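You operate a simulated robot arm through the tools that you are given. There is no shell and no other tool.

You are at the controls of a simulated robot arm. One attempt, no reset.

## Task
We are back on a SUN in AUG: mark the calendar, boiler dial OFF, black stop tap shut.
Fine: shut the boiler flap. Where these are worked on the way, their far stop is far enough and under half their travel is too little: boiler flap.

It is judged by the outcome, as a careful person would: the job done as asked, and still so three seconds after it is handed in. It fails if anything else is knocked over, pushed out of place, dropped, spilled or broken.

## Robot
A 7-joint arm with a two-finger parallel gripper, fixed in place. Base frame: the origin is at the foot of the arm, x ahead of it, y to its left, z up. Units: m, degrees, N and s.
Its first joint turns from -166.0 to 166.0 degrees. Payload 4.4 kg.
The tool frame sits at the grasp point between the pads (the TCP): z along the fingers, y along the line on which they close. The tips reach 0.023 m beyond it. The gripper opens to 0.094 m. The fingers are 0.038 m wide and 0.01 m thick; the gripper's body (0.054 by 0.096 m) begins 0.039 m behind the TCP.
Orientation is that of the tool frame in the base frame, as a unit quaternion [x, y, z, w]. With the fingers straight down and closing along the base's y, the tool's x points along the base's -x, its y along +y and its z along -z.

## Interface
- The arm moves only by the tool servo_tool. Its argument "steps" is text: rows parted by semicolons, each of 7 numbers parted by spaces: the shift along the tool's x, y, z in units of 150 mm (1.0 is 150 mm), then the turn, a rotation vector about the tool's x, y, z in units of 180 degrees (1.0 is 180 degrees), then the opening, from 0 (shut) to 1 (fully open). In form: x y z rx ry rz hand; .... A call has 1 to 20 rows; each row is the pose to reach, as a shift and turn from the pose commanded when the call began, along the tool's axes at that moment. A call with a number of a shift or a turn outside -1 to 1 is refused whole. Rows are played at 5 a second. More than 0.05 m and 8.6 degrees between two rows, or a gripper value outside its range, and nothing of the call is played. Where a pose cannot be reached the arm comes as near as it can. A force on the tool above 60 N (or 10 N above the force at the start of the call, whichever is more), or a blocked arm, ends the call early, and 0.2 s more pass. Each finger travels about 0.072 m/s and halts on what it meets, pressing with about 44 N; the grip force reading is that of the motor and also rises with nothing between the fingers. The clock runs only during rows and for 0.2 s after the last one: add rows that repeat a pose to give the fingers time. It gives the time, the measured TCP pose, the force on the tool (base axes), the opening and the grip force at its end, in the units of the frame above (readings bear some noise), with the torque about the TCP (base axes, N m) and any sound that the robot's microphone picked up.
- Cameras (640 x 400 px; columns grow to the right, rows downward): "scene" is fixed at [0.0505, 0.648, 1.7357]; the picture's right is [-0.44, -0.90, 0.00], its down [-0.33, 0.16, -0.93] and it looks along [0.83, -0.41, -0.37] (base axes); focal length 324 px, centre (320, 200). "wrist" rides on the gripper at [0.086, 0.016, -0.074] in the tool frame; the picture's right is [-0.18, 0.98, 0.00], its down [-0.58, -0.11, -0.81] and it looks along [-0.79, -0.15, 0.59] (tool axes); focal length 243 px, centre (320, 200).
- camera(camera): a new picture of that camera. No time passes.
- point_at(camera, pixels): for up to 12 pixels [column, row] of the newest picture of that camera ("zoom" is the newest enlarged one), the place [x, y, z] in the base frame of the surface seen there, good to about 0.002 m. No time passes.
- close_up(camera, box): a new picture of the part [left, top, right, bottom] of that camera's present view, enlarged. No time passes.
- hand_in(): hands the job in; it is judged then, once.

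Unless the task says otherwise, let go and move clear before handing in.

The tools are called after ">>>" as name(argument=value, ...) on one line, values as JSON. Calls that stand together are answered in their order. servo_tool: Moves the arm, as the interface text tells. Its arguments: {"type":"object","properties":{"steps":{"type":"string"}},"required":["steps"]} The other tools are called the same way: camera (camera) takes a picture; point_at (camera, pixels) gives the place of the surface under pixels of a picture; close_up (camera, box) takes an enlarged picture of a part of a camera's view; hand_in () hands the job in.

At the start:

```text
clock: 0.0
tool_pos: [0.506, 0.4093, 1.6129]
tcp_rot: [0.0, 1.0, 0.0, 0.001]
contact_force: [-0.5, 0.4, 0.4]
moment: [-0.02, -0.02, 0.03]
opening: 0.0944
finger_force: 0.1
```

scene: 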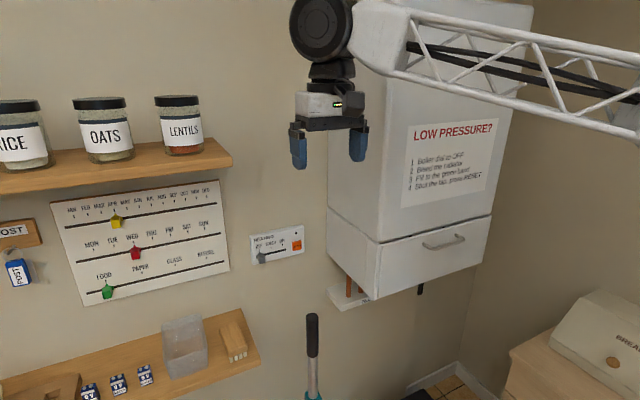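
wrist: 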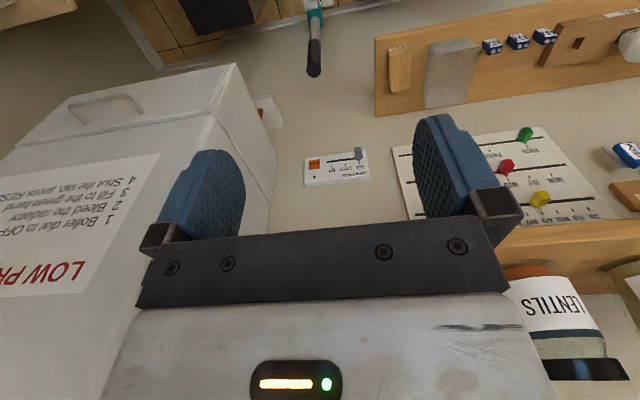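

The scene shows a wall calendar with three slider rows (pixels ~110-215, 190-290), a small slider panel (~277,245), and the boiler with a lower flap (~435,250). I'll look closer at each before moving.

>>> close_up(camera="scene", box=[40, 160, 240, 310])

>>> close_up(camera="scene", box=[240, 210, 320, 280])

>>> close_up(camera="scene", box=[310, 100, 530, 320])

>>> close_up(camera="scene", box=[300, 260, 460, 400])

```text
2.67 times, centred on (140, 235) of scene
```

zoom: 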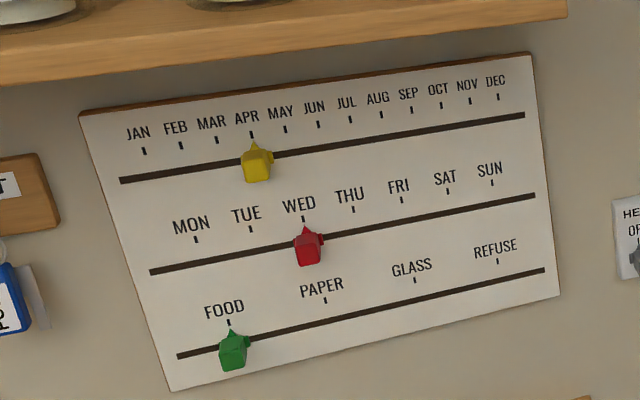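

```text
5.71 times, centred on (280, 245) of scene
```

zoom: 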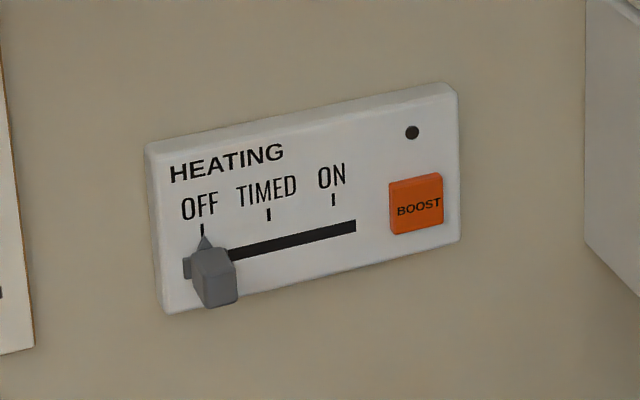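

```text
1.82 times, centred on (420, 210) of scene
```

zoom: 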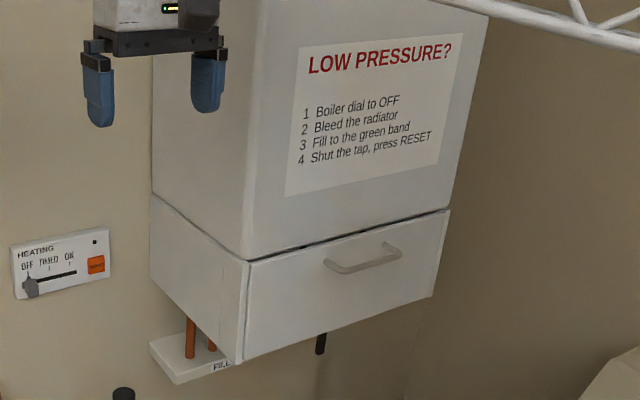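

```text
2.86 times, centred on (380, 330) of scene
```

zoom: 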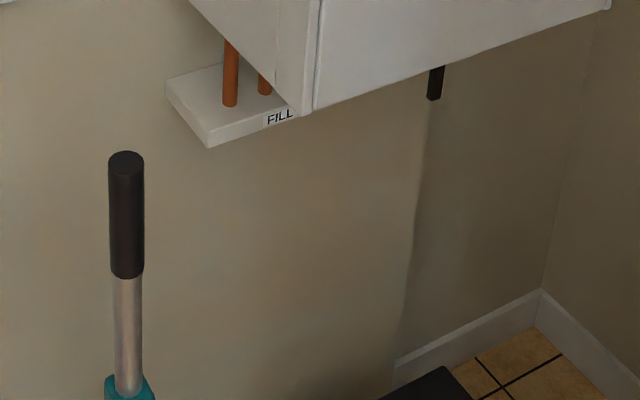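

The boiler flap appears shut with a handle at (443,243), the heating slider is already at OFF (a decoy perhaps), and a black lever shows below the boiler at (420,288). I'll get 3D positions of these.

>>> camera(camera="scene")

>>> point_at(camera="scene", pixels=[[60, 203], [218, 180], [229, 268], [85, 304], [116, 222], [135, 254], [107, 292], [250, 240], [302, 230], [262, 258], [296, 244], [280, 300]])

>>> point_at(camera="scene", pixels=[[378, 242], [491, 215], [379, 298], [482, 262], [424, 244], [444, 247], [464, 237], [420, 288], [328, 206], [330, 255], [345, 300], [312, 320]])

>>> point_at(camera="scene", pixels=[[349, 285], [361, 292], [365, 299], [420, 284], [420, 294], [450, 310], [500, 150], [400, 100], [230, 160], [185, 150], [225, 325], [180, 345]])

```text
taken
```

scene: 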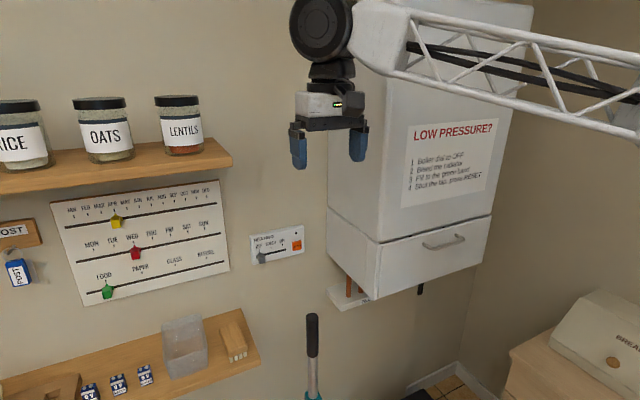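

```text
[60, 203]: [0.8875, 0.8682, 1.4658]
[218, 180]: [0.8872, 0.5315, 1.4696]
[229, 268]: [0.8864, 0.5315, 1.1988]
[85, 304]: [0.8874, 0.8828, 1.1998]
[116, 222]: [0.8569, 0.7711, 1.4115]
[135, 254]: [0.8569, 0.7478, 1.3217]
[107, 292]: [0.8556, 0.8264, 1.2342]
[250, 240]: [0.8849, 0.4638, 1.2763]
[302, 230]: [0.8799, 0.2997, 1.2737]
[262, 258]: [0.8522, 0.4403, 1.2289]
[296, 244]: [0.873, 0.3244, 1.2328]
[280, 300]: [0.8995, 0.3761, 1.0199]
```

```text
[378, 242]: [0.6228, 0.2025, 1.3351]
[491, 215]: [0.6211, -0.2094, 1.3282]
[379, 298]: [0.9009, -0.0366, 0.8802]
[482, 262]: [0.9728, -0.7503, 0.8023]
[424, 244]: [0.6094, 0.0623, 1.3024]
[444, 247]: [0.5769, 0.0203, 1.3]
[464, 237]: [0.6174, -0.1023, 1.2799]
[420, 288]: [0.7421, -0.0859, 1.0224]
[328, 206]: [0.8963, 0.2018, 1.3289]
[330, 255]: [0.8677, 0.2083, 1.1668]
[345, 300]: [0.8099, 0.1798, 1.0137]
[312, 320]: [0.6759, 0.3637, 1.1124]
```

```text
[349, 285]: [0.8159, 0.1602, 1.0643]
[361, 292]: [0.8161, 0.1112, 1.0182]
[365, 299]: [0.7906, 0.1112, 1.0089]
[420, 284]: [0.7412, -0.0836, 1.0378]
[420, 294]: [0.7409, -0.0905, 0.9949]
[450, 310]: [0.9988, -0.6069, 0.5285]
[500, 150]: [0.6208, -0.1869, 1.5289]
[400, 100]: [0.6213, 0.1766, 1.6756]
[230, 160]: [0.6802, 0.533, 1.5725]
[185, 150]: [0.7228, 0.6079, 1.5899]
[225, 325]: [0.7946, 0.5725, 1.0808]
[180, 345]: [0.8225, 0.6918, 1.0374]
```

The wall is at x≈0.90, the calendar board at x≈0.887 with knobs protruding to x≈0.857, and the boiler front at x≈0.62. I'll measure the tick marks and pointers in an enlarged calendar picture.

>>> close_up(camera="scene", box=[100, 175, 220, 250])

>>> close_up(camera="scene", box=[120, 210, 220, 275])

```text
5.33 times, centred on (160, 212) of scene
```

zoom: 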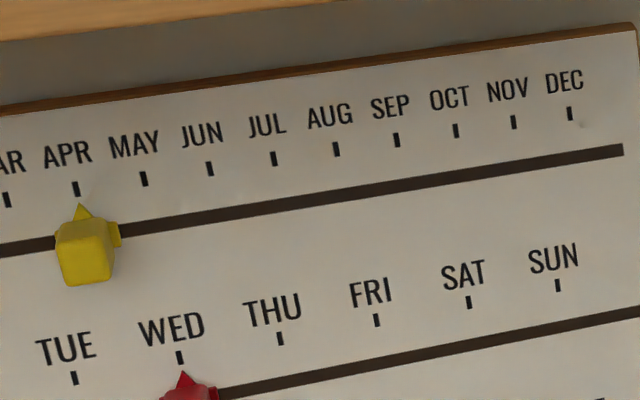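

```text
6.15 times, centred on (170, 242) of scene
```

zoom: 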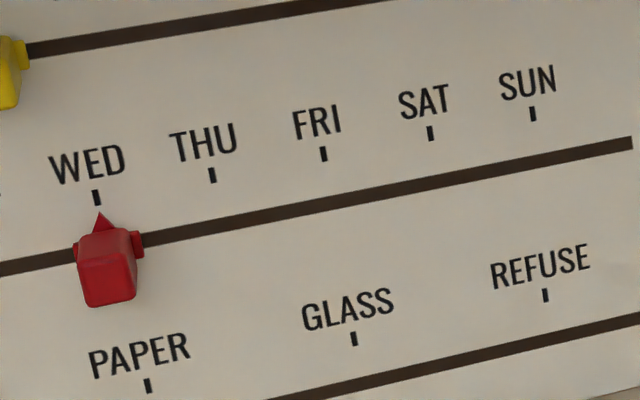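

The newest enlargement has WED tick at (96,197), SUN tick at (532,114), and red pointer tip (100,214). I'll read them, then the month row.

>>> point_at(camera="zoom", pixels=[[96, 197], [212, 175], [323, 154], [430, 133], [532, 114], [100, 216], [105, 240], [88, 275], [125, 270], [110, 300], [139, 246], [632, 143]])

>>> close_up(camera="scene", box=[100, 175, 220, 250])

```text
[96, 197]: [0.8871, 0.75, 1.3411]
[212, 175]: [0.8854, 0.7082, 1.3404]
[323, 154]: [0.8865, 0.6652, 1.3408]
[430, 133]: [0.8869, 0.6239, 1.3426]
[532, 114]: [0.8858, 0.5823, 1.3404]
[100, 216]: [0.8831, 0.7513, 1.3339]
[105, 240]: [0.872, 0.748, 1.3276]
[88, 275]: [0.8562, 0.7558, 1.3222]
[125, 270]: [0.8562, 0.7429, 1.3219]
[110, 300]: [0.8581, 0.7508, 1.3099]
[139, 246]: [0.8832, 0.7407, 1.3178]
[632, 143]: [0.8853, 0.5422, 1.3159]
```

```text
5.33 times, centred on (160, 212) of scene
```

zoom: 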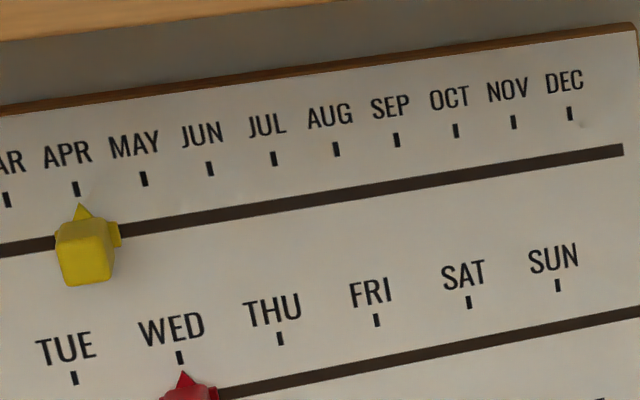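

>>> point_at(camera="zoom", pixels=[[76, 188], [144, 179], [210, 169], [274, 159], [336, 149], [397, 140], [570, 113], [80, 207], [70, 262], [100, 258], [85, 281], [118, 234]])

>>> servo_tool(steps="-0.0 0 0 0 -0.045 0 1; 0 0 0 0 -0.09 0 1; 0 0 0 0 -0.135 0 1; 0 0 0 0 -0.18 0 1; 0 0 0 0 -0.225 0 1; 0 0 0 0 -0.27 0 1; 0 0 0 0 -0.315 0 1; 0 0 0 0 -0.36 0 1; 0 0 0 0 -0.405 0 1; 0 0 0 0 -0.45 0 1; 0 0 0 0 -0.5 0 1; 0 0 0 0 -0.5 0 1")

```text
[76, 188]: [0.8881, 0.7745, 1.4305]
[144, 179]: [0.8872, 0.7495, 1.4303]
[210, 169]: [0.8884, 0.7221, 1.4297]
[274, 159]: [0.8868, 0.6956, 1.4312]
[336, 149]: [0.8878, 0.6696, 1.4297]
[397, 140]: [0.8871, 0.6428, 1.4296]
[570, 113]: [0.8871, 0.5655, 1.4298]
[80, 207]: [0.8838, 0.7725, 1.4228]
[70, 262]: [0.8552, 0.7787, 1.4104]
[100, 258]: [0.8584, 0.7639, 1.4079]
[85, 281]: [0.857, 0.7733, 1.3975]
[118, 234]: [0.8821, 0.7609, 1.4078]
```

```text
refused: row 11 steps farther than a row can; nothing moved
```

The APR tick is at y≈0.7745 and AUG at y≈0.669; WED 0.750, SUN 0.5825. The last turn step was slightly too large; I'll redo it with smaller steps.

>>> servo_tool(steps="0 0 0 0 -0.045 0 1; 0 0 0 0 -0.09 0 1; 0 0 0 0 -0.135 0 1; 0 0 0 0 -0.18 0 1; 0 0 0 0 -0.225 0 1; 0 0 0 0 -0.27 0 1; 0 0 0 0 -0.315 0 1; 0 0 0 0 -0.36 0 1; 0 0 0 0 -0.405 0 1; 0 0 0 0 -0.45 0 1; 0 0 0 0 -0.48 0 1; 0 0 0 0 -0.5 0 1; 0 0 0 0 -0.5 0 1")

>>> camera(camera="scene")

>>> camera(camera="wrist")

```text
clock: 2.8
tool_pos: [0.5065, 0.4083, 1.6135]
tcp_rot: [-0.001, 0.707, 0.001, 0.707]
contact_force: [0.2, 0.2, -0.2]
moment: [-0.03, 0.04, -0.04]
opening: 0.0937
finger_force: 0.1
```

```text
taken
```

scene: 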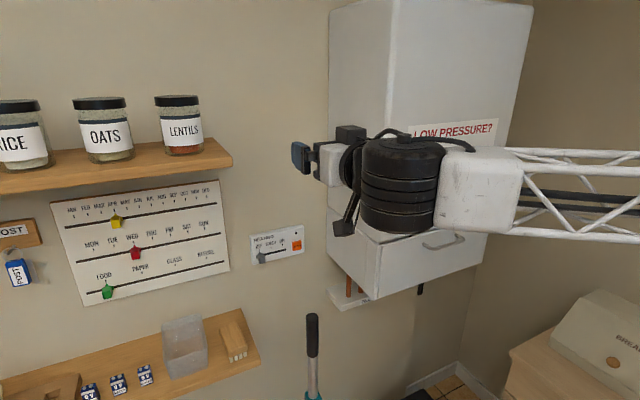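

```text
taken
```

wrist: 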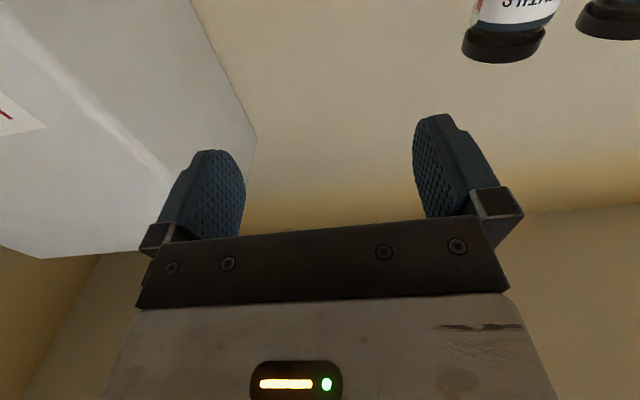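

The tool now points straight at the wall; the fingers close along y. I'll move left and down in free space at x≈0.5 toward the yellow knob's row.

>>> servo_tool(steps="0.117 0.167 0 0 0 0 1; 0.233 0.333 0 0 0 0 1; 0.35 0.5 0 0 0 0 1; 0.467 0.667 0 0 0 0 1; 0.583 0.833 0 0 0 0 1; 0.7 1.0 0 0 0 0 1; 0.7 1.0 0 0 0 0 1")

>>> servo_tool(steps="0.117 0.167 0 0 0 0 1; 0.233 0.333 0 0 0 0 1; 0.35 0.5 0 0 0 0 1; 0.467 0.667 0 0 0 0 1; 0.583 0.833 0 0 0 0 1; 0.679 1.0 0 0 0 0 1; 0.679 1.0 0 0 0 0 1")

>>> servo_tool(steps="0 0.2 0 0 0 0 1; 0 0.421 0.1 0 0 0 1; 0 0.421 0.4 0 0 0 0.6; 0 0.421 0.7 0 0 0 0.6; 0 0.421 1.0 0 0 0 0.6; 0 0.421 1.0 0 0 0 0.6")

>>> camera(camera="scene")

>>> camera(camera="wrist")

```text
clock: 4.4
tool_pos: [0.5061, 0.5587, 1.5084]
tcp_rot: [0.0, 0.707, 0.0, 0.707]
contact_force: [-0.5, -0.2, 0.2]
moment: [-0.02, 0.02, 0.01]
opening: 0.094
finger_force: 0.1
```

```text
clock: 6.0
tool_pos: [0.5069, 0.7084, 1.4069]
tcp_rot: [0.0, 0.707, -0.001, 0.707]
contact_force: [0.2, 0.2, -0.3]
moment: [0.01, 0.03, 0.02]
opening: 0.0937
finger_force: 0.1
```

```text
clock: 7.4
tool_pos: [0.656, 0.7715, 1.4074]
tcp_rot: [0.0, 0.707, 0.0, 0.707]
contact_force: [-0.7, -0.7, 0.3]
moment: [-0.02, -0.02, 0.04]
opening: 0.0565
finger_force: 0.1
```

```text
taken
```

scene: 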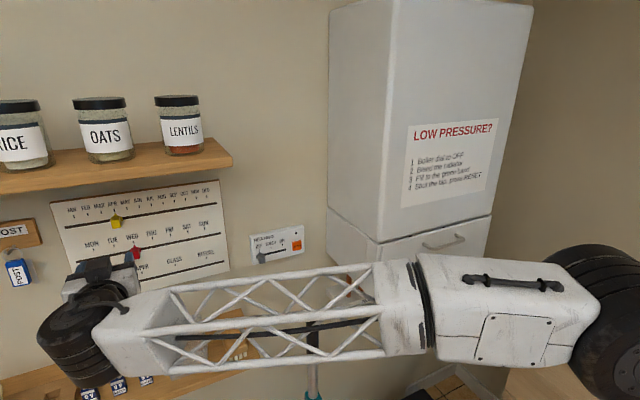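

```text
taken
```

wrist: 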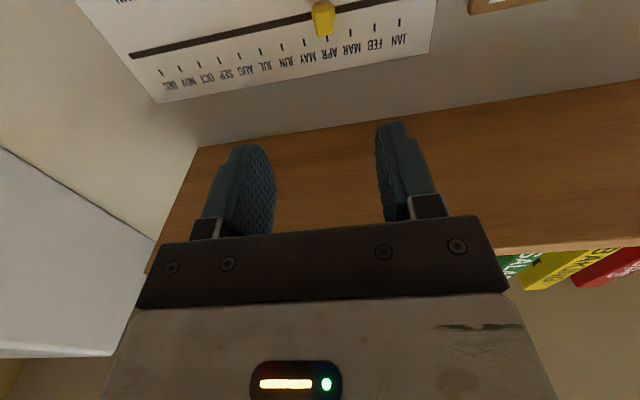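

The fingers are straddling the yellow knob's column (wrist picture: knob at (322,18)). I'll advance to x≈0.80 and check the alignment.

>>> servo_tool(steps="0 0 0.25 0 0 0 0.6; 0 0 0.5 0 0 0 0.6; 0 0 0.75 0 0 0 0.6; 0 0 0.96 0 0 0 0.6; 0 0 0.96 0 0 0 0.6")

>>> camera(camera="wrist")

>>> close_up(camera="scene", box=[40, 160, 240, 310])

```text
clock: 8.6
tool_pos: [0.8, 0.772, 1.4063]
tcp_rot: [0.0, 0.707, 0.0, 0.707]
contact_force: [0.6, 0.2, -0.2]
moment: [-0.02, 0.01, 0.0]
opening: 0.0564
finger_force: 0.0
```

```text
taken
```

wrist: 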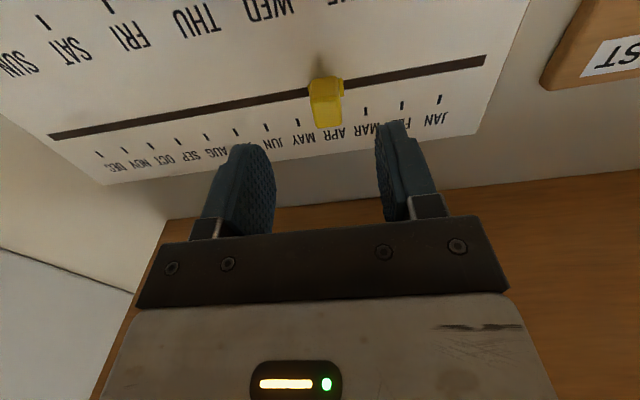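

```text
2.67 times, centred on (140, 235) of scene
```

zoom: 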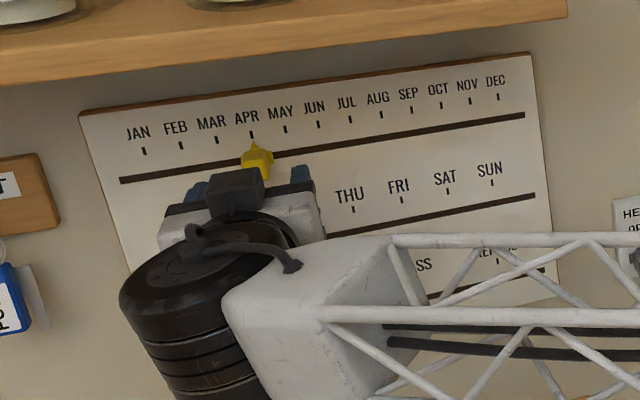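

Aligned. I'll advance to x≈0.851 and close on the yellow knob.

>>> servo_tool(steps="0 0 0.17 0 0 0 0.6; 0 0 0.34 0 0 0 0.6; 0 0 0.34 0 0 0 0.6; 0 0 0.34 0 0 0 0.1; 0 0 0.34 0 0 0 0.1; 0 0 0.34 0 0 0 0.1; 0 0 0.34 0 0 0 0.1")

>>> camera(camera="wrist")

```text
clock: 10.2
tool_pos: [0.8524, 0.7716, 1.4072]
tcp_rot: [0.0, 0.707, 0.0, 0.707]
contact_force: [5.2, 0.3, 1.0]
moment: [-0.01, 0.05, 0.0]
opening: 0.0177
finger_force: 45.2
```

```text
taken
```

wrist: 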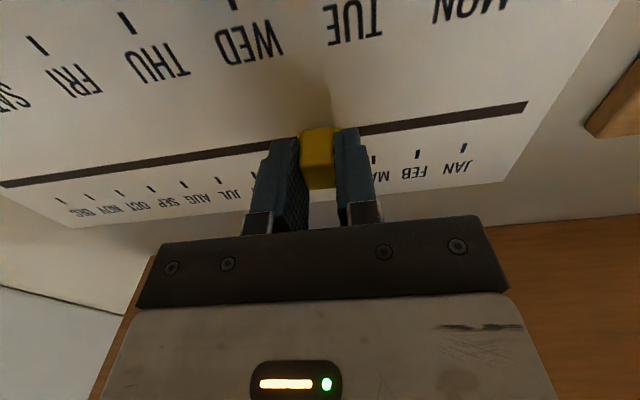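

The knob is gripped (opening 0.0177). I'll drag it 0.1045 m toward -y to AUG.

>>> servo_tool(steps="0 -0.08 0 0 0 0 0.1; 0 -0.17 0 0 0 0 0.1; 0 -0.26 0 0 0 0 0.1; 0 -0.35 0 0 0 0 0.1; 0 -0.44 0 0 0 0 0.1; 0 -0.53 0 0 0 0 0.1; 0 -0.62 0 0 0 0 0.1; 0 -0.697 0 0 0 0 0.1; 0 -0.697 0 0 0 0 0.1; 0 -0.697 0 0 0 0 0.1")

>>> camera(camera="wrist")

>>> close_up(camera="scene", box=[100, 175, 220, 250])

```text
clock: 12.4
tool_pos: [0.8517, 0.6663, 1.4059]
tcp_rot: [0.0, 0.707, 0.0, 0.707]
contact_force: [40.5, -1.2, 17.9]
moment: [-0.04, -0.17, -0.02]
opening: 0.0177
finger_force: 45.1
```

```text
taken
```

wrist: 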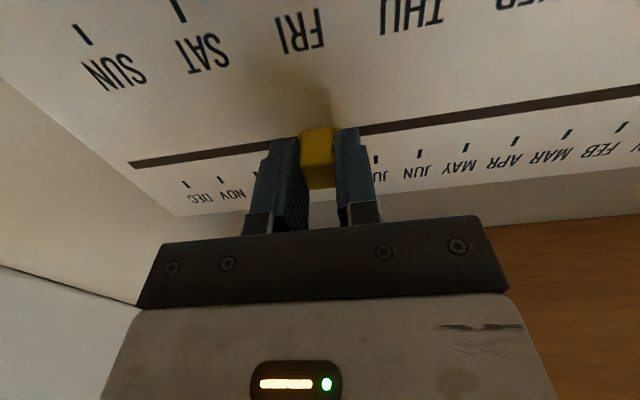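

```text
5.33 times, centred on (160, 212) of scene
```

zoom: 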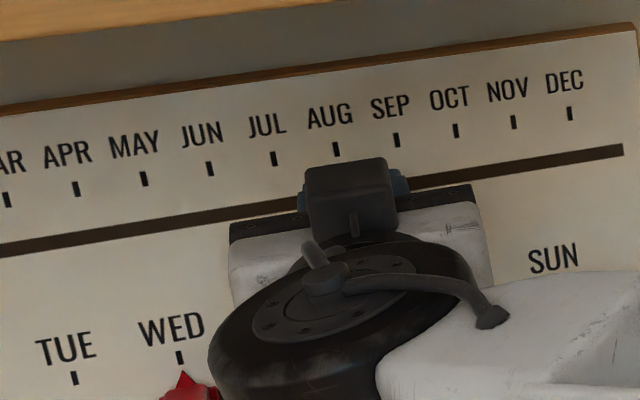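

The knob moved to about AUG (TCP y≈0.667), with some constraint force. I'll release, back straight off, and check the pointer.

>>> servo_tool(steps="0 0 0 0 0 0 0.5; 0 0 0 0 0 0 0.5; 0 0 0 0 0 0 0.5; 0 0 -0.2 0 0 0 0.5; 0 0 -0.45 0 0 0 0.5; 0.25 0 -0.55 0 0 0 0.5; 0.55 0 -0.55 0 0 0 0.5; 0.55 0 -0.55 0 0 0 0.5")

>>> close_up(camera="scene", box=[100, 175, 220, 250])

>>> camera(camera="wrist")

```text
clock: 14.2
tool_pos: [0.7681, 0.6682, 1.3234]
tcp_rot: [0.0, 0.707, 0.0, 0.707]
contact_force: [0.4, -0.1, 0.0]
moment: [0.01, -0.02, -0.01]
opening: 0.0469
finger_force: 0.0
```

```text
5.33 times, centred on (160, 212) of scene
```

zoom: 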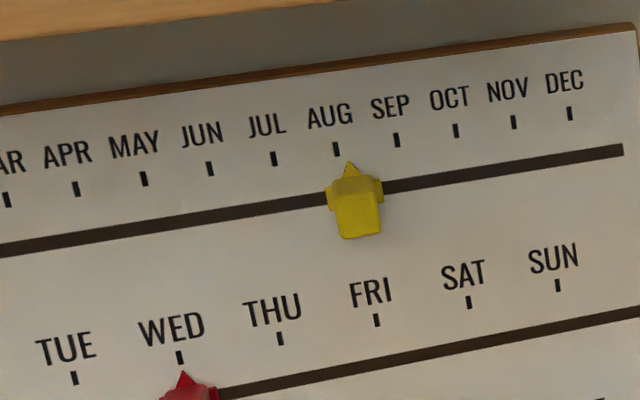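

```text
taken
```

wrist: 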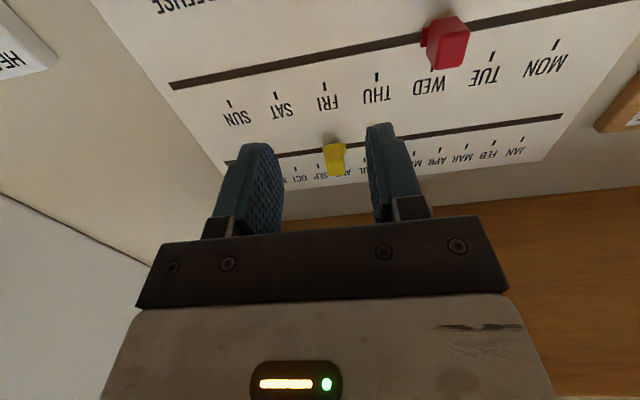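

The yellow pointer tip at (350,163) sits slightly right of the AUG tick (336,149). I'll measure the offset.

>>> point_at(camera="zoom", pixels=[[350, 166], [350, 172], [336, 149], [336, 150], [335, 195], [375, 193], [340, 210], [375, 208]])

>>> close_up(camera="scene", box=[145, 190, 185, 215])

```text
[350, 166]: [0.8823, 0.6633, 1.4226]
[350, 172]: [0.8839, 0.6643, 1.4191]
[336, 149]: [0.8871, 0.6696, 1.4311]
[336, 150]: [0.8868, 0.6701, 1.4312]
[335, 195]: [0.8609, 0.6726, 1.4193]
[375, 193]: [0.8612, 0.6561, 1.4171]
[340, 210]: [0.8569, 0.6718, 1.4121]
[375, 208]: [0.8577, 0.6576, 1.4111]
```

```text
16.00 times, centred on (165, 202) of scene
```

zoom: 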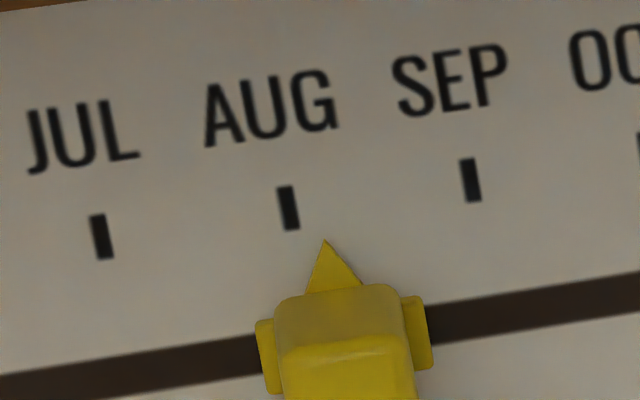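

The pointer is at y≈0.664 against the tick's 0.670, about 5.5 mm off. I'll regrip and nudge it +6 mm, releasing gently.

>>> servo_tool(steps="-0.27 -0.023 0 0 0 0 0.5; -0.55 -0.023 0 0 0 0 0.5; -0.55 -0.023 0.25 0 0 0 0.5; -0.55 -0.023 0.54 0 0 0 0.5; -0.55 -0.023 0.54 0 0 0 0.5; -0.55 -0.023 0.54 0 0 0 0.1; -0.55 -0.023 0.54 0 0 0 0.1; -0.55 -0.023 0.54 0 0 0 0.1; -0.55 -0.023 0.54 0 0 0 0.1; -0.55 0.0 0.54 0 0 0 0.1; -0.55 0.018 0.54 0 0 0 0.1; -0.55 0.018 0.54 0 0 0 0.1; -0.55 0.018 0.54 0 0 0 0.1")

>>> servo_tool(steps="0 0 0 0 0 0 0.19; 0 0 0 0 0 0 0.22; 0 0 0 0 0 0 0.3; 0 0 0 0 0 0 0.5; 0 0 0 0 0 0 0.5; 0 0 -0.2 0 0 0 0.5; 0 0 -0.45 0 0 0 0.5; 0.25 0 -0.55 0 0 0 0.5; 0.55 0 -0.55 0 0 0 0.5; 0.55 0 -0.55 0 0 0 0.5")

>>> close_up(camera="scene", box=[145, 190, 185, 215])

```text
clock: 17.0
tool_pos: [0.8488, 0.671, 1.4066]
tcp_rot: [0.001, 0.707, 0.001, 0.707]
contact_force: [-14.2, 0.6, -1.2]
moment: [0.02, -0.06, 0.01]
opening: 0.0174
finger_force: 45.2
```

```text
clock: 19.2
tool_pos: [0.7681, 0.6697, 1.3248]
tcp_rot: [0.0, 0.707, 0.0, 0.707]
contact_force: [1.2, 0.2, 0.5]
moment: [0.01, 0.0, 0.0]
opening: 0.0468
finger_force: 0.0
```

```text
16.00 times, centred on (165, 202) of scene
```

zoom: 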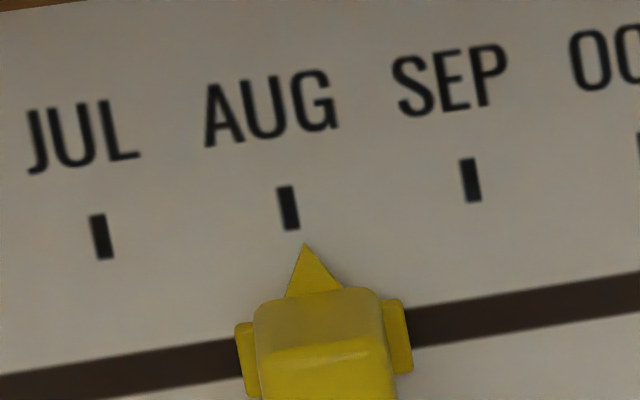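

The AUG pointer tip now lines up with the tick (within ~1 mm following the tick's slant). Next I'll grip the red knob at y≈0.749, z≈1.317.

>>> servo_tool(steps="0.043 0.25 0 0 0 0 0.5; 0.043 0.523 0 0 0 0 0.5; 0.043 0.523 0.25 0 0 0 0.5; 0.043 0.523 0.553 0 0 0 0.5; 0.043 0.523 0.553 0 0 0 0.5; 0.043 0.523 0.553 0 0 0 0.1; 0.043 0.523 0.553 0 0 0 0.1; 0.043 0.523 0.553 0 0 0 0.1; 0.043 0.523 0.553 0 0 0 0.1")

>>> camera(camera="wrist")

```text
clock: 21.2
tool_pos: [0.8507, 0.7483, 1.3185]
tcp_rot: [0.0, 0.707, 0.0, 0.707]
contact_force: [8.9, -0.9, 0.3]
moment: [0.02, 0.02, -0.03]
opening: 0.0176
finger_force: 45.0
```

```text
taken
```

wrist: 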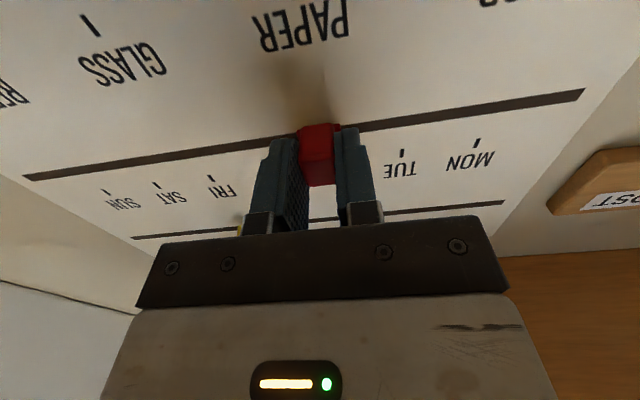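

Red is gripped. I'll drag it toward SUN in two calls, ending slightly short to allow for the overshoot seen earlier.

>>> servo_tool(steps="0 -0.1 0 0 0 0 0.1; 0 -0.2 0 0 0 0 0.1; 0 -0.3 0 0 0 0 0.1; 0 -0.4 0 0 0 0 0.1; 0 -0.5 0 0 0 0 0.1; 0 -0.6 0 0 0 0 0.1; 0 -0.7 0 0 0 0 0.1; 0 -0.8 0 0 0 0 0.1; 0 -0.9 0 0 0 0 0.1; 0 -1.0 0 0 0 0 0.1; 0 -1.0 0 0 0 0 0.1")

>>> servo_tool(steps="0 -0.04 0 0 0 0 0.1; 0 -0.09 0 0 0 0 0.1; 0 -0.09 0 0 0 0 0.1; 0 -0.09 0 0 0 0 0.1; 0 -0.09 0 0 0 0 0.19; 0 -0.09 0 0 0 0 0.22; 0 -0.09 0 0 0 0 0.3; 0 -0.09 0 0 0 0 0.5; 0 -0.09 0 0 0 0 0.5; 0 -0.09 -0.25 0 0 0 0.5; 0 -0.09 -0.5 0 0 0 0.5; 0.3 -0.09 -0.5 0 0 0 0.5; 0.6 -0.09 -0.5 0 0 0 0.5; 0.6 -0.09 -0.5 0 0 0 0.5")

>>> close_up(camera="scene", box=[100, 175, 220, 250])

>>> close_up(camera="scene", box=[180, 215, 220, 240])

```text
clock: 23.6
tool_pos: [0.8505, 0.5976, 1.3184]
tcp_rot: [0.0, 0.707, -0.001, 0.707]
contact_force: [41.5, -0.2, 13.5]
moment: [-0.01, -0.32, 0.0]
opening: 0.0178
finger_force: 45.2
```

```text
clock: 26.6
tool_pos: [0.7746, 0.5848, 1.227]
tcp_rot: [0.001, 0.707, 0.0, 0.707]
contact_force: [-0.6, 0.1, 0.7]
moment: [0.03, 0.02, -0.03]
opening: 0.047
finger_force: 0.1
```

```text
5.33 times, centred on (160, 212) of scene
```

zoom: 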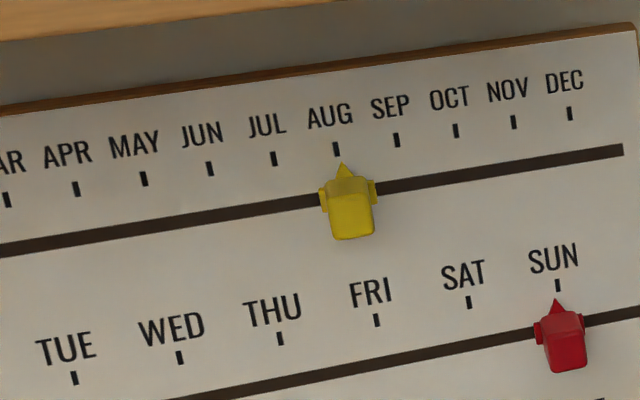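

```text
16.00 times, centred on (200, 228) of scene
```

zoom: 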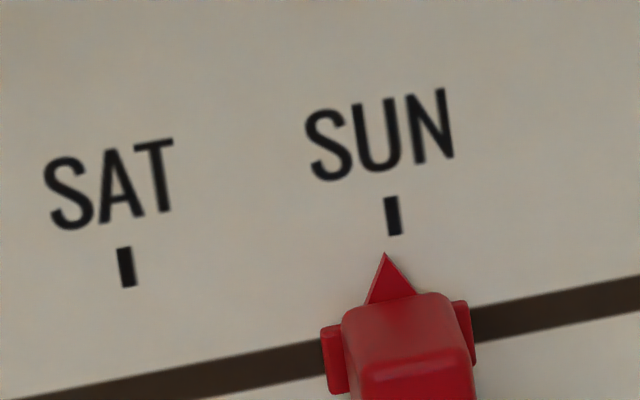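

SUN and AUG are both marked (tips within ~2 mm of ticks). Now I'll back off from the wall to x≈0.45.

>>> servo_tool(steps="0 0 -0.25 0 0 0 0.5; 0 0 -0.5 0 0 0 0.5; 0 0 -0.75 0 0 0 0.5; 0 0 -1.0 0 0 0 0.5; 0 0 -1.0 0 0 0 0.5")

>>> servo_tool(steps="0 -0.1 -0.25 0 0 0 0.5; 0 -0.2 -0.5 0 0 0 0.5; 0 -0.35 -0.75 0 0 0 0.5; 0 -0.55 -1.0 0 0 0 0.5; 0 -0.75 -1.0 0 0 0 0.5; 0 -1 -1.0 0 0 0 0.5; 0 -1.0 -1.0 0 0 0 0.5")

>>> camera(camera="scene")

>>> camera(camera="wrist")

```text
clock: 27.8
tool_pos: [0.6248, 0.5844, 1.2276]
tcp_rot: [0.001, 0.707, 0.0, 0.707]
contact_force: [-0.2, 0.0, -0.1]
moment: [-0.01, -0.01, -0.02]
opening: 0.047
finger_force: 0.1
```

```text
clock: 29.4
tool_pos: [0.4759, 0.4345, 1.2279]
tcp_rot: [0.0, 0.707, 0.001, 0.707]
contact_force: [-0.2, 0.5, 0.4]
moment: [0.02, 0.0, 0.0]
opening: 0.0472
finger_force: 0.1
```

```text
taken
```

scene: 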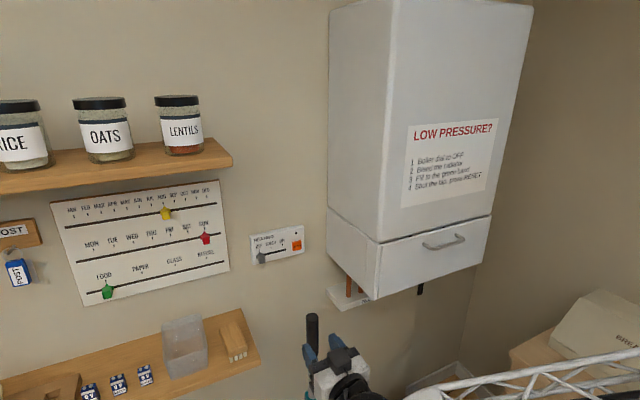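

```text
taken
```

wrist: 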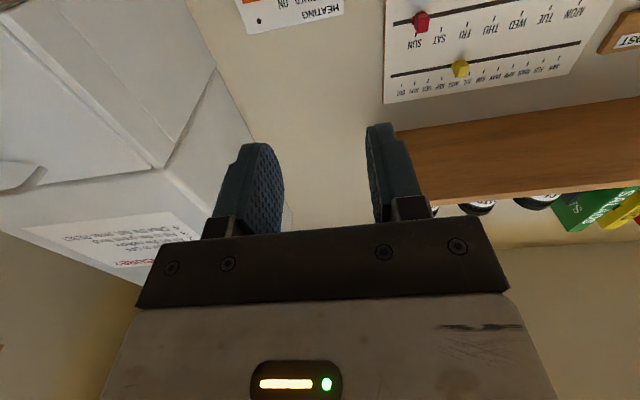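

I'll move lower and to the right at x≈0.475 to look up at the boiler's underside with the wrist camera.

>>> servo_tool(steps="0.15 -0.2 0 0 0 0 0.5; 0.3 -0.4 0 0 0 0 0.5; 0.45 -0.6 0 0 0 0 0.5; 0.6 -0.8 0 0 0 0 0.5; 0.75 -1 0 0 0 0 0.5; 0.75 -1.0 0 0 0 0 0.5")

>>> camera(camera="wrist")

>>> camera(camera="scene")

```text
clock: 30.8
tool_pos: [0.4769, 0.2847, 1.1152]
tcp_rot: [-0.001, 0.707, 0.001, 0.707]
contact_force: [0.1, -0.5, -0.9]
moment: [0.02, 0.04, 0.0]
opening: 0.0471
finger_force: 0.0
```

```text
taken
```

wrist: 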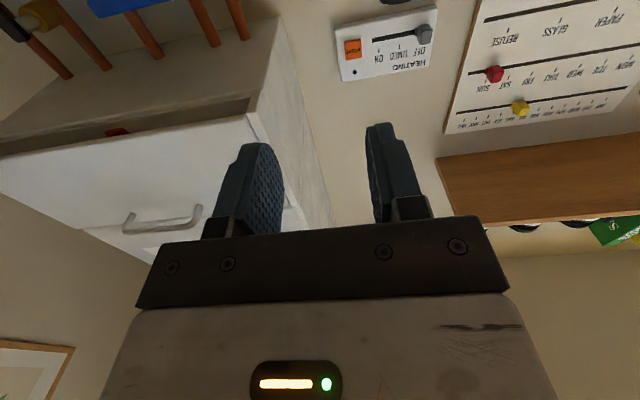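

```text
taken
```

scene: 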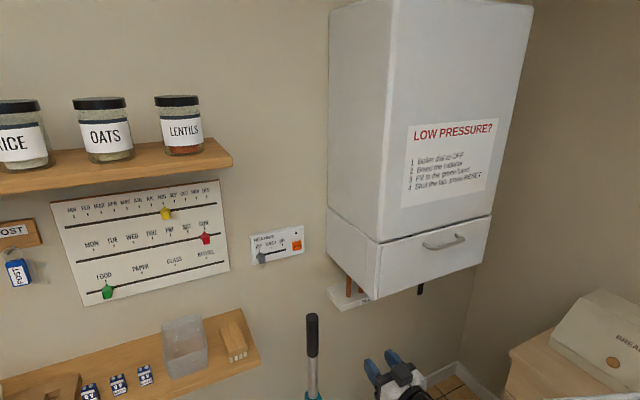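

The wrist picture shows pipes below the boiler with coloured taps (black at (10,25), yellow (40,15), blue (120,5)) and a recess behind the flap with something red at (118,131). I'll move further down and right for a better view.

>>> servo_tool(steps="0.15 -0.2 0 0 0 0 0.5; 0.3 -0.4 0 0 0 0 0.5; 0.45 -0.6 -0.1 0 0 0 0.5; 0.6 -0.8 -0.2 0 0 0 0.5; 0.75 -1 -0.3 0 0 0 0.5; 0.9 -1.2 -0.3 0 0 0 0.5")

>>> camera(camera="wrist")

>>> camera(camera="scene")

```text
refused: -1.2 is not a number from -1 to 1
```

```text
taken
```

wrist: 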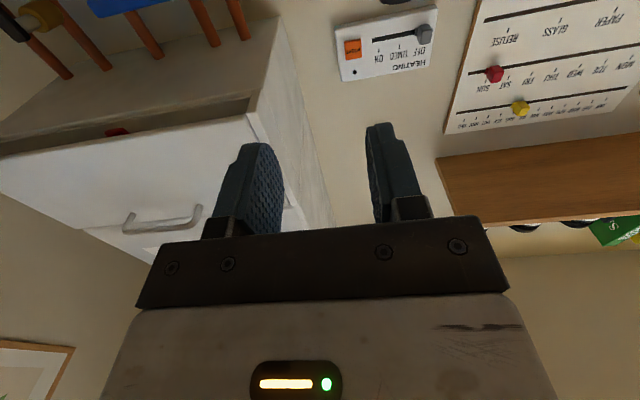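

```text
taken
```

scene: 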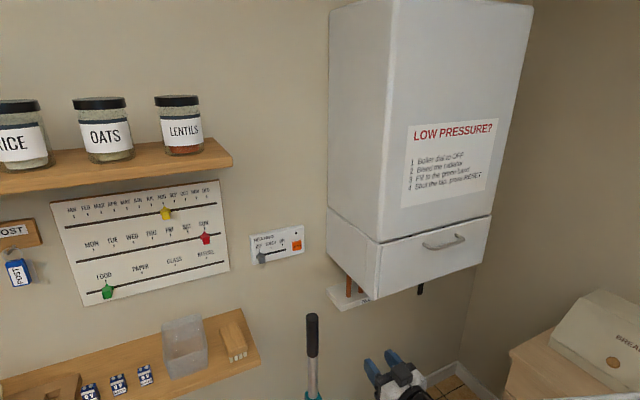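

>>> servo_tool(steps="0.15 -0.2 0 0 0 0 0.5; 0.3 -0.4 0 0 0 0 0.5; 0.45 -0.6 -0.1 0 0 0 0.5; 0.6 -0.8 -0.2 0 0 0 0.5; 0.75 -1 -0.3 0 0 0 0.5; 0.75 -1 -0.3 0 0 0 0.5")

>>> camera(camera="wrist")

>>> camera(camera="scene")

```text
clock: 32.2
tool_pos: [0.4306, 0.1353, 1.0023]
tcp_rot: [0.0, 0.707, 0.001, 0.707]
contact_force: [-0.2, -0.2, -0.5]
moment: [-0.01, 0.02, 0.01]
opening: 0.0469
finger_force: 0.1
```

```text
taken
```

wrist: 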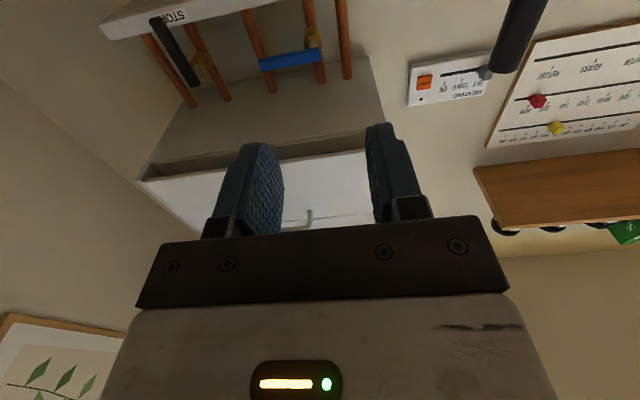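

```text
taken
```

scene: 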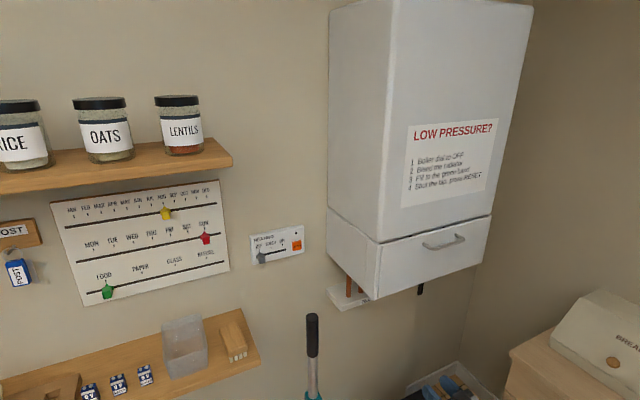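

The wrist view now shows a black STOP lever (175,50), a blue FILL lever (290,60) with brass bodies, and labels. I'll zoom in and measure.

>>> close_up(camera="wrist", box=[90, 0, 390, 190])

>>> point_at(camera="wrist", pixels=[[157, 22], [175, 50], [193, 82], [202, 66], [262, 65], [290, 60], [318, 55], [312, 38], [150, 45], [190, 30], [185, 12], [345, 40]])

>>> point_at(camera="wrist", pixels=[[190, 100], [220, 96], [320, 80], [250, 110], [362, 130], [367, 60], [137, 180], [370, 150], [305, 215], [250, 135], [160, 190], [115, 25]])

```text
2.11 times, centred on (240, 95) of wrist
```

zoom: 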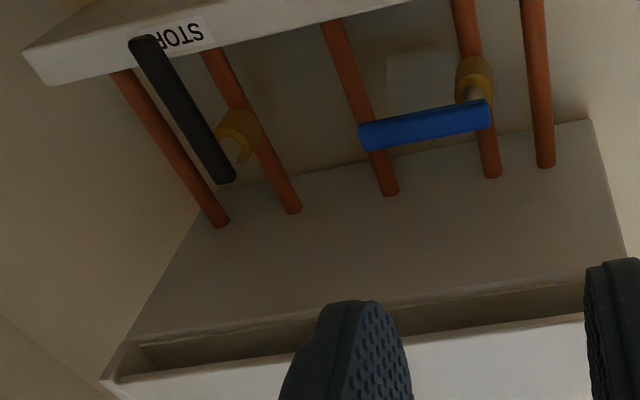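

```text
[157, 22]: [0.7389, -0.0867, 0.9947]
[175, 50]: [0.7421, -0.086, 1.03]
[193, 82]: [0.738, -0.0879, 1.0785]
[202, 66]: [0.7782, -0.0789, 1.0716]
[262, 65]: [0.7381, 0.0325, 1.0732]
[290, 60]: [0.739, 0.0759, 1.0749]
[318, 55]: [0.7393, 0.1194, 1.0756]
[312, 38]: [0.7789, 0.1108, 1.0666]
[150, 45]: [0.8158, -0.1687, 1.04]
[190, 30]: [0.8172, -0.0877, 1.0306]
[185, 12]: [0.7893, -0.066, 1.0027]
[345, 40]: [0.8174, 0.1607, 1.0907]
```

```text
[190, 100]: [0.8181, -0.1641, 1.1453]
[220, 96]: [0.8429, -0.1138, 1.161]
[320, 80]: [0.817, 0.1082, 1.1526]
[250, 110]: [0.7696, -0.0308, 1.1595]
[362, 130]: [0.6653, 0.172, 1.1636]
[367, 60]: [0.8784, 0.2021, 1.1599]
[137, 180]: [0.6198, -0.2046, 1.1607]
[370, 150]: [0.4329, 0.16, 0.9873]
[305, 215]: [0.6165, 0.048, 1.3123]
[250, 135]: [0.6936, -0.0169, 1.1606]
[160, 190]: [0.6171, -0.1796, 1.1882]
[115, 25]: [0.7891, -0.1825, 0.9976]
```

The black STOP lever hangs down along its pipe (z 0.99–1.08 at y≈-0.086, x≈0.74), i.e. open, while the blue FILL one lies crosswise (shut). I'll swing the black lever crosswise with closed fingers; first move to a pre-position on its +y side.

>>> servo_tool(steps="0 -0.2 0.15 0 0 0 0; 0 -0.4 0.3 0 0 0 0; 0 -0.6 0.45 0 0 0 0; -0.05 -0.8 0.6 0 0 0 0; -0.087 -1.0 0.75 0 0 0 0; -0.087 -1 0.75 0 0 0 0")

>>> camera(camera="wrist")

>>> camera(camera="scene")

```text
clock: 33.6
tool_pos: [0.5402, 0.0334, 1.0117]
tcp_rot: [0.01, 0.708, -0.01, 0.706]
contact_force: [-0.7, -0.1, -0.7]
moment: [0.02, 0.0, -0.03]
opening: 0.0
finger_force: 42.1
out of reach, approached as far as the arm can: row 4, 5, 6
```

```text
taken
```

wrist: 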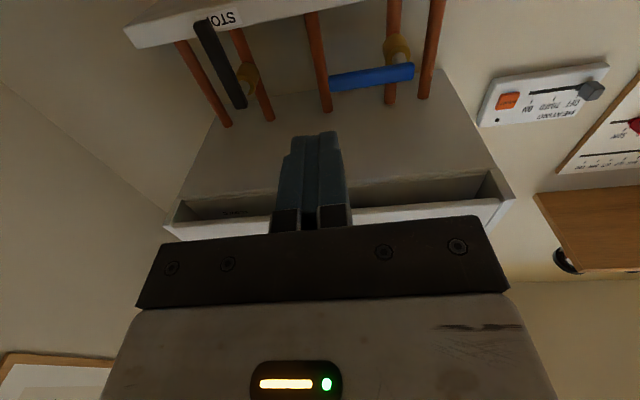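

```text
taken
```

scene: 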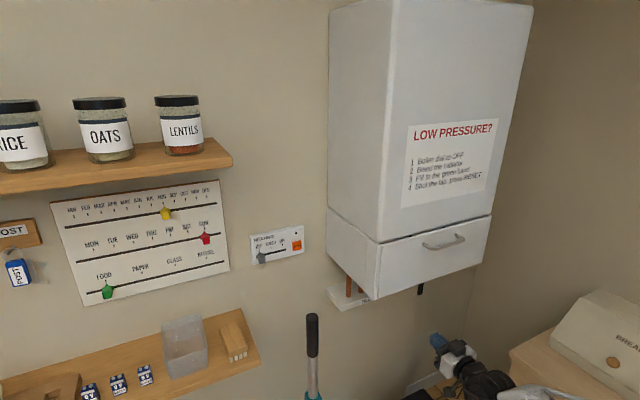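

The arm could not quite reach y≈-0.015 at this x (stopped at y=0.033). I'll try moving forward, where the fold should ease.

>>> servo_tool(steps="0 0 0.15 0 0 0 0; 0 0 0.3 0 0 0 0; 0 0 0.45 0 0 0 0; 0 0 0.45 0 0 0 0")

>>> camera(camera="scene")

```text
clock: 34.6
tool_pos: [0.6042, 0.0542, 1.0128]
tcp_rot: [0.006, 0.708, -0.006, 0.706]
contact_force: [0.2, 0.2, -0.2]
moment: [0.01, -0.01, 0.0]
opening: 0.0
finger_force: 42.0
out of reach, approached as far as the arm can: row 1, 2, 3, 4
```

```text
taken
```

scene: 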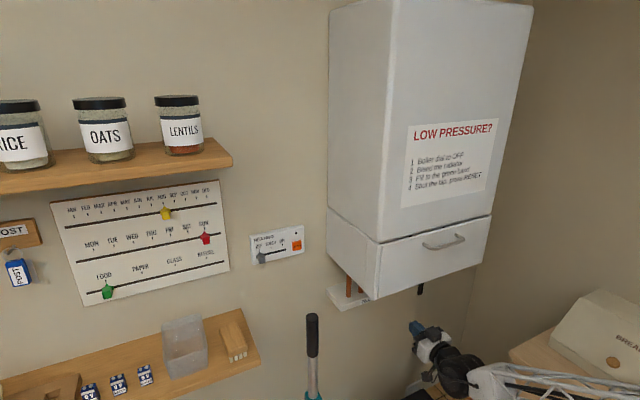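

The bound shifts to +y as I go forward, suggesting a wrist-bend limit with the elbow out to the -y side. I'll try yawing the tool toward +y (about tool -x) at a reachable place and then moving right.

>>> servo_tool(steps="0 0.2 0 0 0 0 0; 0 0.4 -0.2 0 0 0 0; 0 0.4 -0.4 0 0 0 0; 0 0.4 -0.4 -0.04 0 0 0; 0 0.4 -0.4 -0.08 0 0 0; 0 0.4 -0.4 -0.12 0 0 0; 0 0.2 -0.4 -0.14 0 0 0; 0 0 -0.4 -0.14 0 0 0; 0 -0.2 -0.3 -0.14 0 0 0; 0 -0.2 -0.2 -0.14 0 0 0; 0 -0.2 -0.2 -0.14 0 0 0")

>>> camera(camera="scene")

>>> camera(camera="wrist")

```text
clock: 37.0
tool_pos: [0.543, 0.1166, 1.0136]
tcp_rot: [-0.043, 0.706, 0.043, 0.705]
contact_force: [0.2, 0.5, -0.6]
moment: [-0.02, 0.02, -0.01]
opening: 0.0001
finger_force: 42.1
out of reach, approached as far as the arm can: row 5, 6, 7, 8, 9, 10, 11
```

```text
taken
```

scene: 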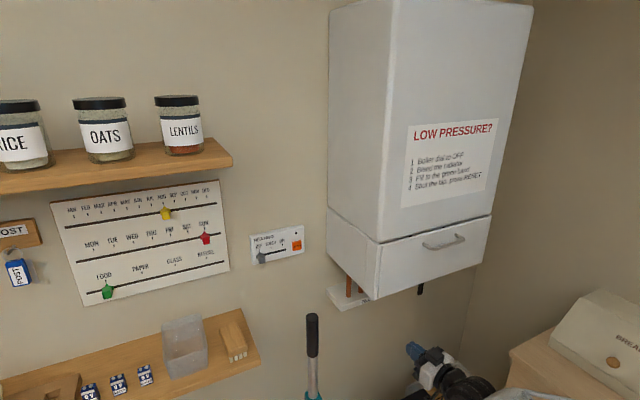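

```text
taken
```

wrist: 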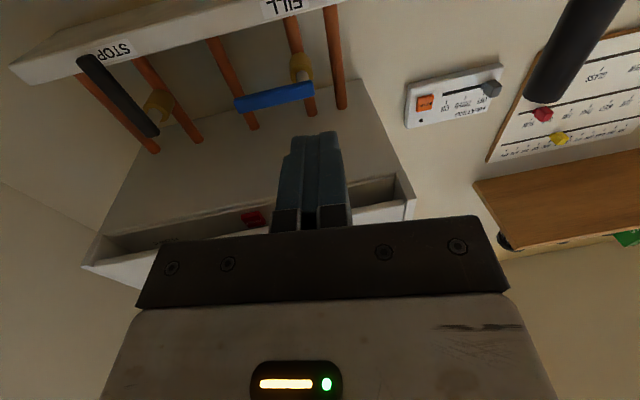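

Yawing toward +y made it worse; the limit appears to be on (position angle − yaw). So I'll yaw the tool toward -y (about -22°) instead, which should free the reach to the right.

>>> servo_tool(steps="0 0.144 -0.08 0.044 0 0 0; 0 0.144 -0.08 0.088 0 0 0; 0 0.144 -0.08 0.132 0 0 0; 0 0.144 -0.08 0.176 0 0 0; 0 0.144 -0.08 0.22 0 0 0; 0 0.144 -0.08 0.262 0 0 0; 0 0.144 -0.08 0.262 0 0 0; 0 0.144 -0.08 0.262 0 0 0")

>>> camera(camera="scene")

>>> camera(camera="wrist")

```text
clock: 38.8
tool_pos: [0.5282, 0.1373, 1.014]
tcp_rot: [0.243, 0.664, -0.243, 0.664]
contact_force: [1.1, 1.6, 0.6]
moment: [-0.02, -0.01, 0.04]
opening: 0.0001
finger_force: 42.2
```

```text
taken
```

scene: 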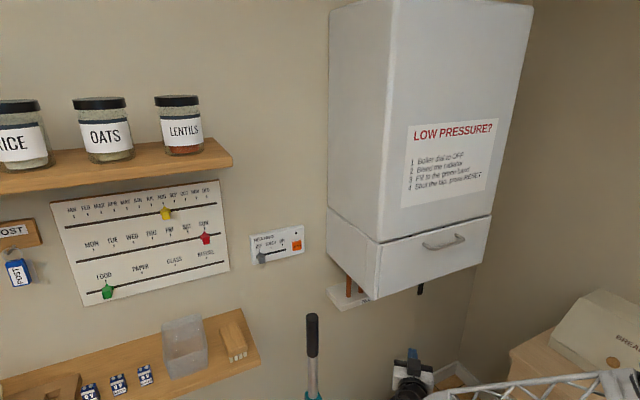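

```text
taken
```

wrist: 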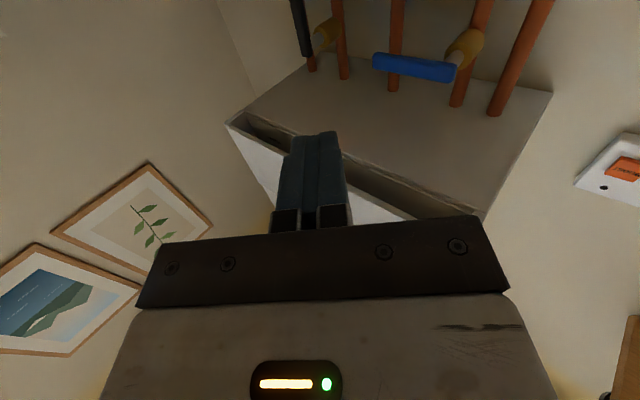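

Now the arm is within reach with yaw ≈ -40° (commands evidently restart from the attained pose). I'll reduce yaw to about -25° and move right to (0.59, -0.02).

>>> servo_tool(steps="0 -0.107 0.198 -0.02 0 0 0; 0 -0.213 0.396 -0.04 0 0 0; 0 -0.32 0.595 -0.06 0 0 0; 0 -0.426 0.793 -0.08 0 0 0; 0 -0.533 0.991 -0.0845 0 0 0; 0 -0.533 0.991 -0.0845 0 0 0")

>>> camera(camera="scene")

>>> camera(camera="wrist")

```text
clock: 40.2
tool_pos: [0.5893, -0.0207, 1.0132]
tcp_rot: [0.152, 0.691, -0.152, 0.69]
contact_force: [-0.4, 0.1, -0.1]
moment: [0.06, 0.0, -0.01]
opening: 0.0
finger_force: 41.9
```

```text
taken
```

scene: 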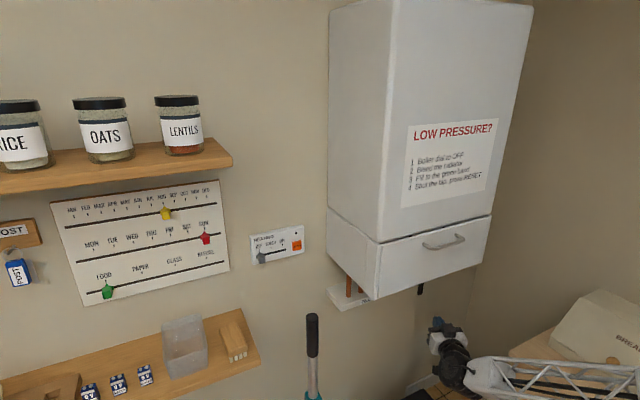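

```text
taken
```

wrist: 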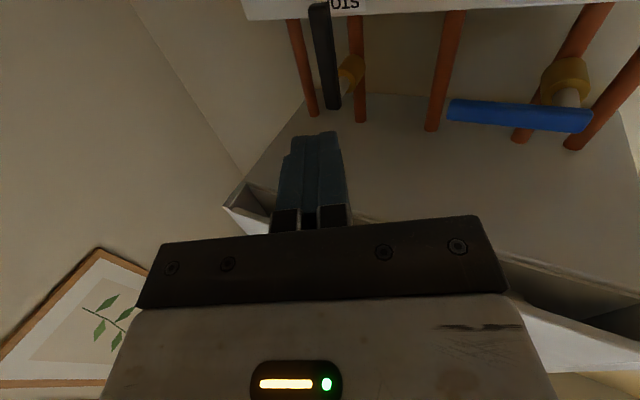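

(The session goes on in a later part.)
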